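You operate a simulated robot arm through the tools that you are given. There is no shell and no other tool. Be economical: measure what you need, move in short steps, check, and stop when the job is done.

Carry out the task below with a simulated robot arm. There is one attempt and no reset: what you move stays moved.

TASK
Put the green dam ring from the spares table top on the white size card there.
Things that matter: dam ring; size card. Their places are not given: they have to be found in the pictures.

It is judged by the outcome, as a careful person would: the job done as asked, and still so three seconds after it is handed in. It fails if anything else is knocked over, pushed out of place, dropped, spilled or broken.

THE ROBOT
A 6-joint arm with a two-finger parallel gripper, fixed in place. Base frame: the origin is at the foot of the arm, x ahead of it, y to its left, z up; the work surface is at about z = 0. Lengths are in mm, angles in degrees, forces in N, time in s.
With the tool pointing down near the work surface it reaches from about 140 to 580 mm from the base axis. Its first joint turns from -66.0 to 66.0 degrees. Payload 2.1 kg.
Tool frame: the origin (TCP) lies between the finger pads and is the grasp point; the fingertips stand 30 mm ahead of it; z points along the fingers, y is the line along which they close. The gripper opens to 94 mm. The fingers are 28 mm wide and 10 mm thick; the gripper's body (50 by 96 mm) begins 55 mm behind the TCP.
Orientation is told as [roll, pitch, yaw] about the base's x, y, z axes, in that order, counted from this pose: with the fingers straight down and closing along the base's y, the tool's x points along the base's -x, its y along +y and its z along -z.

THE INTERFACE
- The arm moves only by the tool move_arm. Its argument "increments" is a list of rows, each a list of 3 entries, a list of its own where there are three numbers: the shift along the tool's x, y, z in mm, then the turn, a rotation vector about the tool's x, y, z in degrees, then the opening, from 0 (shut) to 1 (fully open). In form: [[[dx, dy, dz], [rx, ry, rz], hand], ...]. A call has 1 to 20 rows; each row shifts and turns the commanded pose from where the row before left it, along the tool's axes as they then stand. A row lasts 0.2 s, in which the tool goes at most 50 mm and 8.6 degrees; a call with a longer step from one row to the next is refused whole, and so is a gripper value outside its range. A pose out of reach is approached as far as the arm can. The call stops where the force on the tool passes 40 N (or 10 N more than at its start, if that is more) or the arm is blocked; 0.2 s more then pass. The fingers move at their own pace (about 72 mm/s each) and stop on an object; they squeeze with about 43 N. The grip force told is the motor's: it shows also when the fingers shut on nothing. Time passes only in rows, and 0.2 s behind the last, so rows that do not move let the fingers close. It gives the time, the measured TCP pose, the force on the tool (base axes), the opening and the grip force at its end, in the units of the frame above (readings bear some noise).
- Cameras (640 x 400 px; columns grow to the right, rows downward): "scene" is fixed at [54.9, -369.4, 488.3]; the picture's right is [0.79, -0.61, 0.00], its down [-0.33, -0.42, -0.85] and it looks along [0.52, 0.67, -0.53] (base axes); focal length 359 px, centre (320, 200). "wrist" rides on the gripper at [-37, 0, -58] in the tool frame; the picture's right is [0.00, -1.00, 0.00], its down [0.97, 0.00, -0.24] and it looks along [0.24, 0.00, 0.97] (tool axes); focal length 218 px, centre (320, 200).
- capture(camera): a new picture of that camera. No time passes.
- measure_at(camera, pixels): for up to 12 pixels [column, row] of the newest picture of that camera ("zoom" is the newest enlarged one), the place [x, y, z] in the base frame of the surface seen there, good to about 3 mm. No time passes.
- inspect(camera, box): a new picture of the part [left, top, right, bottom] of that camera's present view, enlarged. No time passes.
- hand_in(): hands the job in; it is judged then, once.

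Work in short steps. Measure before you move; look again where a grasp or a placing could have gone wrong, and mend it. You have 60 turns and 24 pictures in all, the two below and enlarged ones among them. Open the gripper and draw the arm clear of the work before you hand the job in, unless the task says otherwise; then end with one line.

The tools are called as name(argument=value, ...) on one line, values as JSON. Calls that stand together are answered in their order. move_arm: Moves the arm, as the interface text tells. Its arguments: {"type":"object","properties":{"increments":{"type":"array"}},"required":["increments"]} The other tools are called the same way: capture (camera) takes a picture; measure_at (camera, pixels) gives the place of the surface under pixels of a picture; inspect (camera, box) takes an enlarged picture of a part of a camera's view; hand_in () hands the job in.

At the start:

```text
t: 0.0
tool_pos: [307.5, 181.2, 223.1]
tcp_rot: [0.0, 0.0, 0.0]
force: [0.2, 0.2, 0.6]
opening: 94.0
grip_force: 0.1
```

scene: 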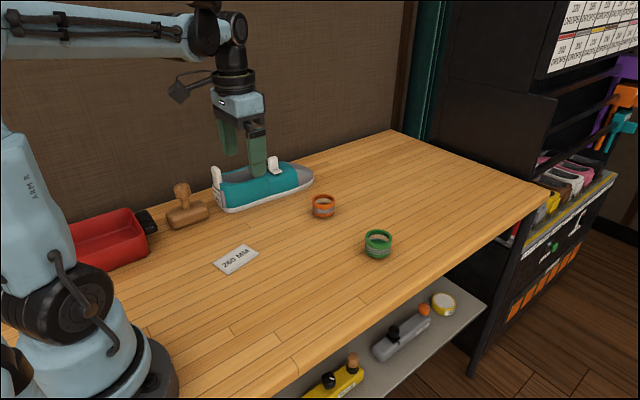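
wrist: 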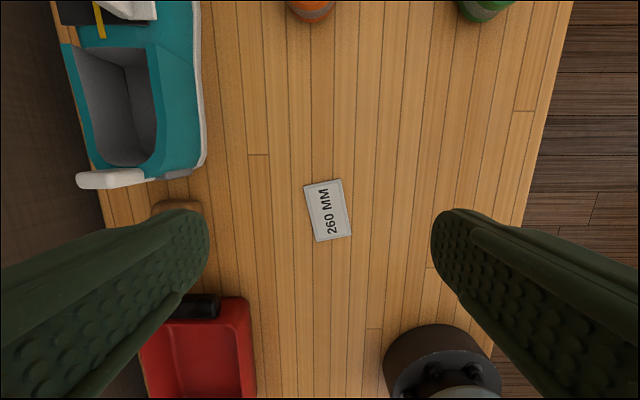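

The green ring is at about (378,243) in the scene and the card at (236,259). I enlarge the ring and measure both.

inspect(camera="scene", box=[340, 215, 420, 265])

measure_at(camera="scene", pixels=[[236, 259], [213, 265], [241, 244], [258, 254], [224, 275], [378, 257], [378, 232], [365, 238], [391, 238], [378, 240], [323, 208], [350, 250]])

```text
8.00 times, centred on (380, 240) of scene
```

zoom: 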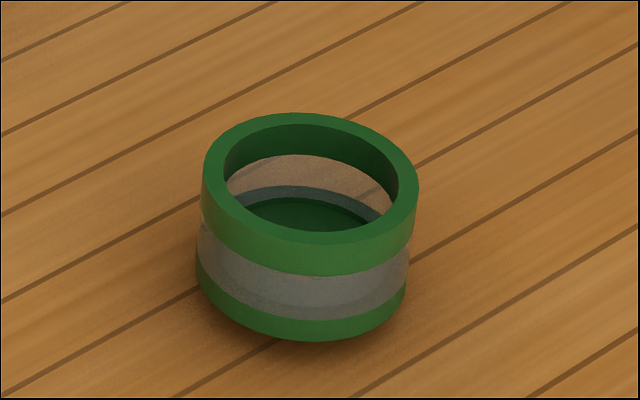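

```text
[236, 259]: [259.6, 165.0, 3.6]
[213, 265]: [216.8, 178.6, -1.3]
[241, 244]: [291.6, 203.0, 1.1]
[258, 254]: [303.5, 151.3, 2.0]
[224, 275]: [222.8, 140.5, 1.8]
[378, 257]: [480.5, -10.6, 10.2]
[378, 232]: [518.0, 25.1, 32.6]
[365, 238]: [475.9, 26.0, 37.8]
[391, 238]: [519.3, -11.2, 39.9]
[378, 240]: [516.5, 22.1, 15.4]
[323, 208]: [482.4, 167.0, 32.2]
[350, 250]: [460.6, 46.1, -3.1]
```

I measure the rim more finely in the enlarged picture, and the card's corners in the wrist picture.

measure_at(camera="zoom", pixels=[[213, 175], [408, 190], [300, 120], [315, 238], [310, 210], [300, 335], [203, 270], [400, 295], [310, 295], [310, 255]])

measure_at(camera="wrist", pixels=[[306, 186], [339, 181], [349, 234], [318, 240], [327, 210], [312, 15], [485, 12], [203, 160], [175, 207]])

```text
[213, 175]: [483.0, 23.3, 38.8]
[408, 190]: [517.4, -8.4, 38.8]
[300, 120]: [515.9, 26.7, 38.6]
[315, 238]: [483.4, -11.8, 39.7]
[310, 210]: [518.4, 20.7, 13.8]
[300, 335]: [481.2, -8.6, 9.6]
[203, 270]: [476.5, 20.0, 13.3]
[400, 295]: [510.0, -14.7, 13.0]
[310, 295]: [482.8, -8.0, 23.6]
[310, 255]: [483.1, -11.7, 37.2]
```

```text
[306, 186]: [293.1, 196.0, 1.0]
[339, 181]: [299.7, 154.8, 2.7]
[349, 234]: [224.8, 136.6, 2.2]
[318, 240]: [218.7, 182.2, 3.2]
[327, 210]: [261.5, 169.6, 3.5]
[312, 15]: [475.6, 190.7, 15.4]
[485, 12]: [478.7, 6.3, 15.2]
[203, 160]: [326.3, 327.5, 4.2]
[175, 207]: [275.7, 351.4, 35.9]
```

Ring: centre about (500, 7), about 52 mm across, top at z≈39. Card: centre about (260, 168). I move above the ring at the present height, then check.

move_arm(increments=[[[-32, -29, 0], [0, 0, 0], 1], [[-32, -29, 0], [0, 0, 0], 1], [[-32, -29, 0], [0, 0, 0], 1], [[-32, -29, 0], [0, 0, 0], 1], [[-32, -29, 0], [0, 0, 0], 1], [[-32.5, -29.2, 0], [0, 0, 0], 1], [[0, 0, 40], [0, 0, 0], 1], [[0, 0, 40], [0, 0, 0], 1], [[0, 0, 0], [0, 0, 0], 1]])

capture(camera="wrist")

```text
t: 2.0
tool_pos: [501.4, 7.2, 143.5]
tcp_rot: [0.0, 0.0, -0.1]
force: [-0.5, -0.9, 0.3]
opening: 93.9
grip_force: 0.0
```

```text
20 pictures are left
```

wrist: 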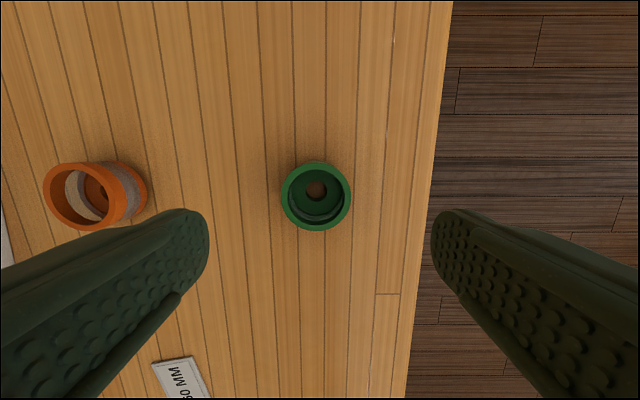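

The ring shows at (316,196), between the fingers. I measure its rim.

measure_at(camera="wrist", pixels=[[285, 196], [347, 196], [316, 166], [316, 227], [294, 175], [338, 218]])

```text
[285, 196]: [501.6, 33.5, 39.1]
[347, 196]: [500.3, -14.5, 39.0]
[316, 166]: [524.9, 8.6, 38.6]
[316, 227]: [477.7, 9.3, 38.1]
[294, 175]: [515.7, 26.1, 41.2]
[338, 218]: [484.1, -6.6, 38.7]
```

Centre is (501, 9). I lower with the fingers straddling it, TCP to z≈37, without closing yet.

move_arm(increments=[[[0, 2, 35], [0, 0, 0], 1], [[0, 0, 35], [0, 0, 0], 1], [[0, 0, 25], [0, 0, 0], 1], [[0, 0, 11.5], [0, 0, 0], 1], [[0, 0, 0], [0, 0, 0], 1]])

```text
t: 3.2
tool_pos: [499.2, 10.0, 38.0]
tcp_rot: [-0.1, 0.0, 0.0]
force: [0.5, -0.3, -0.1]
opening: 93.7
grip_force: 0.0
```

Straddling freely. I close to a target just under the ring's width (about 52 mm) to be gentle and read the result.

move_arm(increments=[[[0, 0, 0], [0, 0, 0], 0.75], [[0, 0, 0], [0, 0, 0], 0.5], [[0, 0, 0], [0, 0, 0], 0.5], [[0, 0, 0], [0, 0, 0], 0.5]])

inspect(camera="scene", box=[300, 165, 460, 265])

```text
t: 4.2
tool_pos: [499.3, 8.2, 37.5]
tcp_rot: [0.0, 0.0, 0.0]
force: [-0.1, 0.4, 0.0]
opening: 56.1
grip_force: 43.3
```

```text
4.00 times, centred on (380, 215) of scene
```

zoom: 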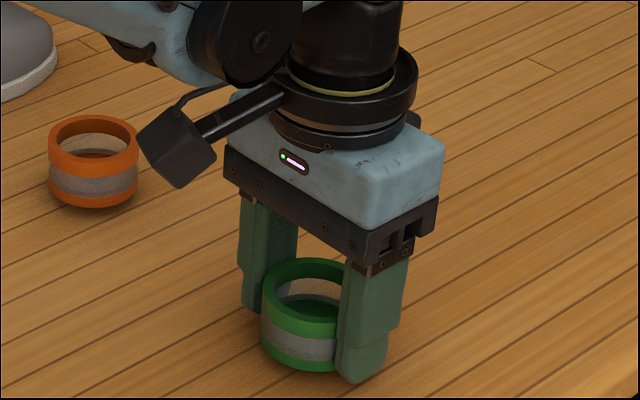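

It is held firmly at 56 mm with no deformation. I lift straight up.

move_arm(increments=[[[0, 0, -10], [0, 0, 0], 0.5], [[0, 0, -20], [0, 0, 0], 0.5], [[0, 0, -30], [0, 0, 0], 0.5], [[0, 0, -30], [0, 0, 0], 0.5], [[0, 0, -20], [0, 0, 0], 0.5], [[0, 0, 0], [0, 0, 0], 0.5]])

capture(camera="wrist")

```text
t: 5.6
tool_pos: [501.0, 6.7, 147.0]
tcp_rot: [0.1, -0.1, 0.1]
force: [0.5, 0.7, -0.6]
opening: 56.0
grip_force: 43.2
```

```text
18 pictures are left
```

wrist: 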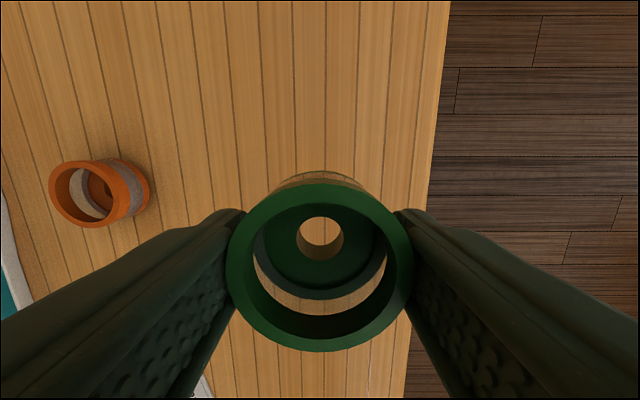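

The ring is held level and centred. I carry it at this height to above the card at (260, 168).

move_arm(increments=[[[15, 10, 0], [0, 0, 0], 0.5], [[25, 17, 0], [0, 0, 0], 0.5], [[27, 18, 0], [0, 0, 0], 0.5], [[27, 18, 0], [0, 0, 0], 0.5], [[27, 18, 0], [0, 0, 0], 0.5], [[27, 18, 0], [0, 0, 0], 0.5], [[27, 18, 0], [0, 0, 0], 0.5], [[27, 18, 0], [0, 0, 0], 0.5], [[25, 17, 0], [0, 0, 0], 0.5], [[13, 9, 0], [0, 0, 0], 0.5], [[0, 0, 0], [0, 0, 0], 0.5]])

capture(camera="wrist")

capture(camera="scene")

```text
t: 8.0
tool_pos: [260.7, 171.1, 145.4]
tcp_rot: [0.0, 0.0, 0.0]
force: [0.9, -0.8, -0.3]
opening: 56.0
grip_force: 43.0
```

```text
17 pictures are left
```

wrist: 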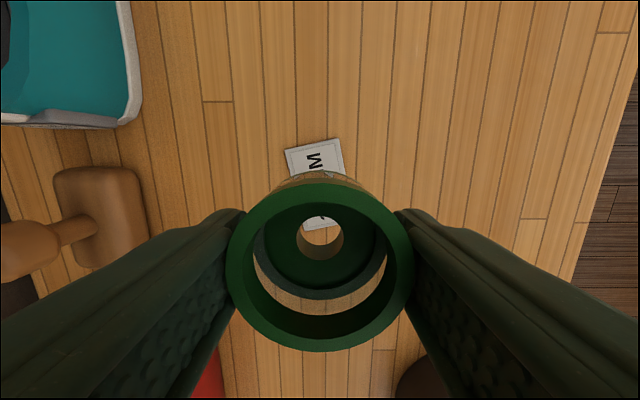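

```text
16 pictures are left
```

scene: 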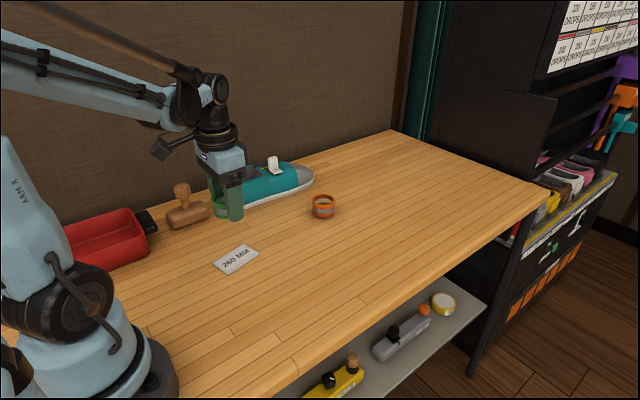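

Ring is over the card and clear of the tray and stamp. I shift 2.5 mm in y and lower, slowing near the card.

move_arm(increments=[[[0, -2.5, 15], [0, 0, 0], 0.5], [[0, 0, 25], [0, 0, 0], 0.5], [[0, 0, 25], [0, 0, 0], 0.5], [[0, 0, 20], [0, 0, 0], 0.5], [[0, 0, 10], [0, 0, 0], 0.5], [[0, 0, 5], [0, 0, 0], 0.5], [[0, 0, 2], [0, 0, 0], 0.5], [[0, 0, 2], [0, 0, 0], 0.5], [[0, 0, 0], [0, 0, 0], 0.5]])

inspect(camera="scene", box=[180, 205, 308, 285])

```text
t: 10.0
tool_pos: [260.6, 167.8, 42.4]
tcp_rot: [0.1, 0.0, -0.1]
force: [0.5, -0.5, -1.0]
opening: 56.4
grip_force: 42.7
```

```text
5.00 times, centred on (244, 245) of scene
```

zoom: 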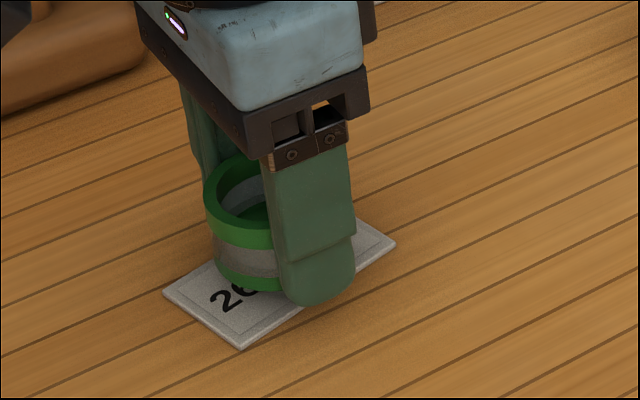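

The ring is just above the card's middle. I lower in 1 mm steps and watch the force.

move_arm(increments=[[[0, 0, 1], [0, 0, 0], 0.5], [[0, 0, 1], [0, 0, 0], 0.5], [[0, 0, 0], [0, 0, 0], 0.5]])

```text
t: 10.8
tool_pos: [260.9, 166.6, 41.0]
tcp_rot: [-0.1, 0.0, 0.0]
force: [-0.4, 0.1, -0.6]
opening: 56.3
grip_force: 43.2
```

move_arm(increments=[[[0, 0, 0.7], [0, 0, 0], 0.5], [[0, 0, 0], [0, 0, 0], 0.5]])

```text
t: 11.4
tool_pos: [260.6, 167.1, 40.2]
tcp_rot: [0.0, 0.0, 0.0]
force: [-0.4, 0.2, -0.6]
opening: 56.1
grip_force: 43.0
```

No contact yet; another small step.

move_arm(increments=[[[0, 0, 0.7], [0, 0, 0], 0.5], [[0, 0, 0], [0, 0, 0], 0.5]])

inspect(camera="scene", box=[212, 240, 260, 270])

```text
t: 12.0
tool_pos: [260.0, 166.6, 39.4]
tcp_rot: [0.0, 0.0, 0.0]
force: [-0.5, 0.1, 6.0]
opening: 56.2
grip_force: 43.0
```

```text
13.33 times, centred on (236, 255) of scene
```

zoom: 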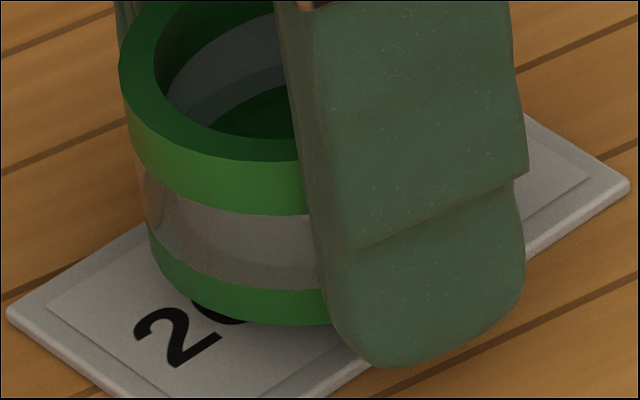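

The force rose to 6 N: the ring rests on the card. I open evenly, then retreat straight up.

move_arm(increments=[[[0, 0, 0], [0, 0, 0], 0.65], [[0, 0, 0], [0, 0, 0], 0.85], [[0, 0, 0], [0, 0, 0], 1], [[0, 0, 0], [0, 0, 0], 1], [[0, 0, -10], [0, 0, 0], 1], [[0, 0, -25], [0, 0, 0], 1], [[0, 0, -40], [0, 0, 0], 1], [[0, 0, -45], [0, 0, 0], 1], [[0, 0, -45], [0, 0, 0], 1], [[0, 0, -20], [0, 0, 0], 1], [[0, 0, 0], [0, 0, 0], 1]])

capture(camera="wrist")

inspect(camera="scene", box=[180, 205, 308, 285])

```text
t: 14.4
tool_pos: [257.4, 169.2, 224.4]
tcp_rot: [0.1, -0.1, -0.1]
force: [0.0, -0.4, -0.3]
opening: 94.0
grip_force: 0.1
```

```text
13 pictures are left
```

wrist: 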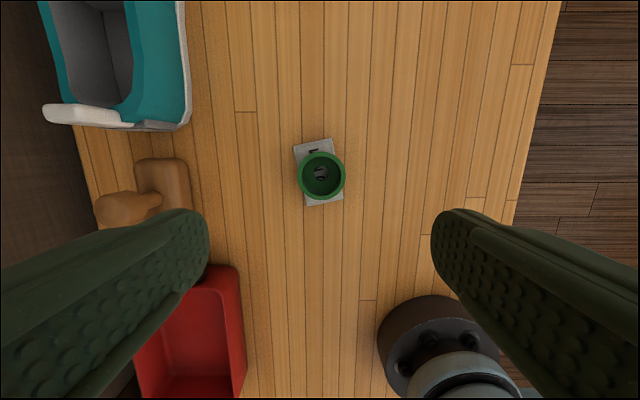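

```text
5.00 times, centred on (244, 245) of scene
```

zoom: 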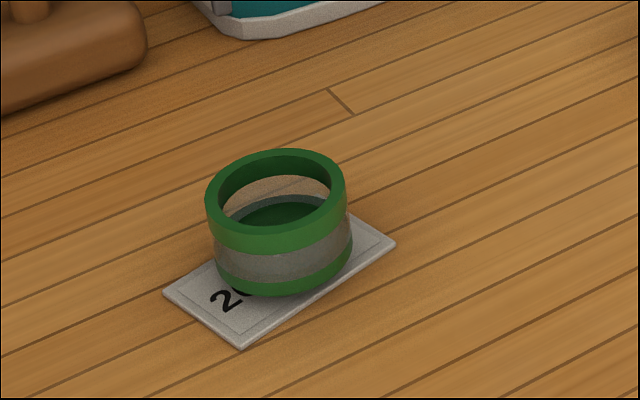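

The ring stands upright and centred on the card, the card has not moved, and the gripper is open and clear above it. I hand it in.

hand_in()

```text
The job is handed in.
```

The green dam ring is standing upright in the middle of the white size card, nothing else was moved, and the job is handed in.
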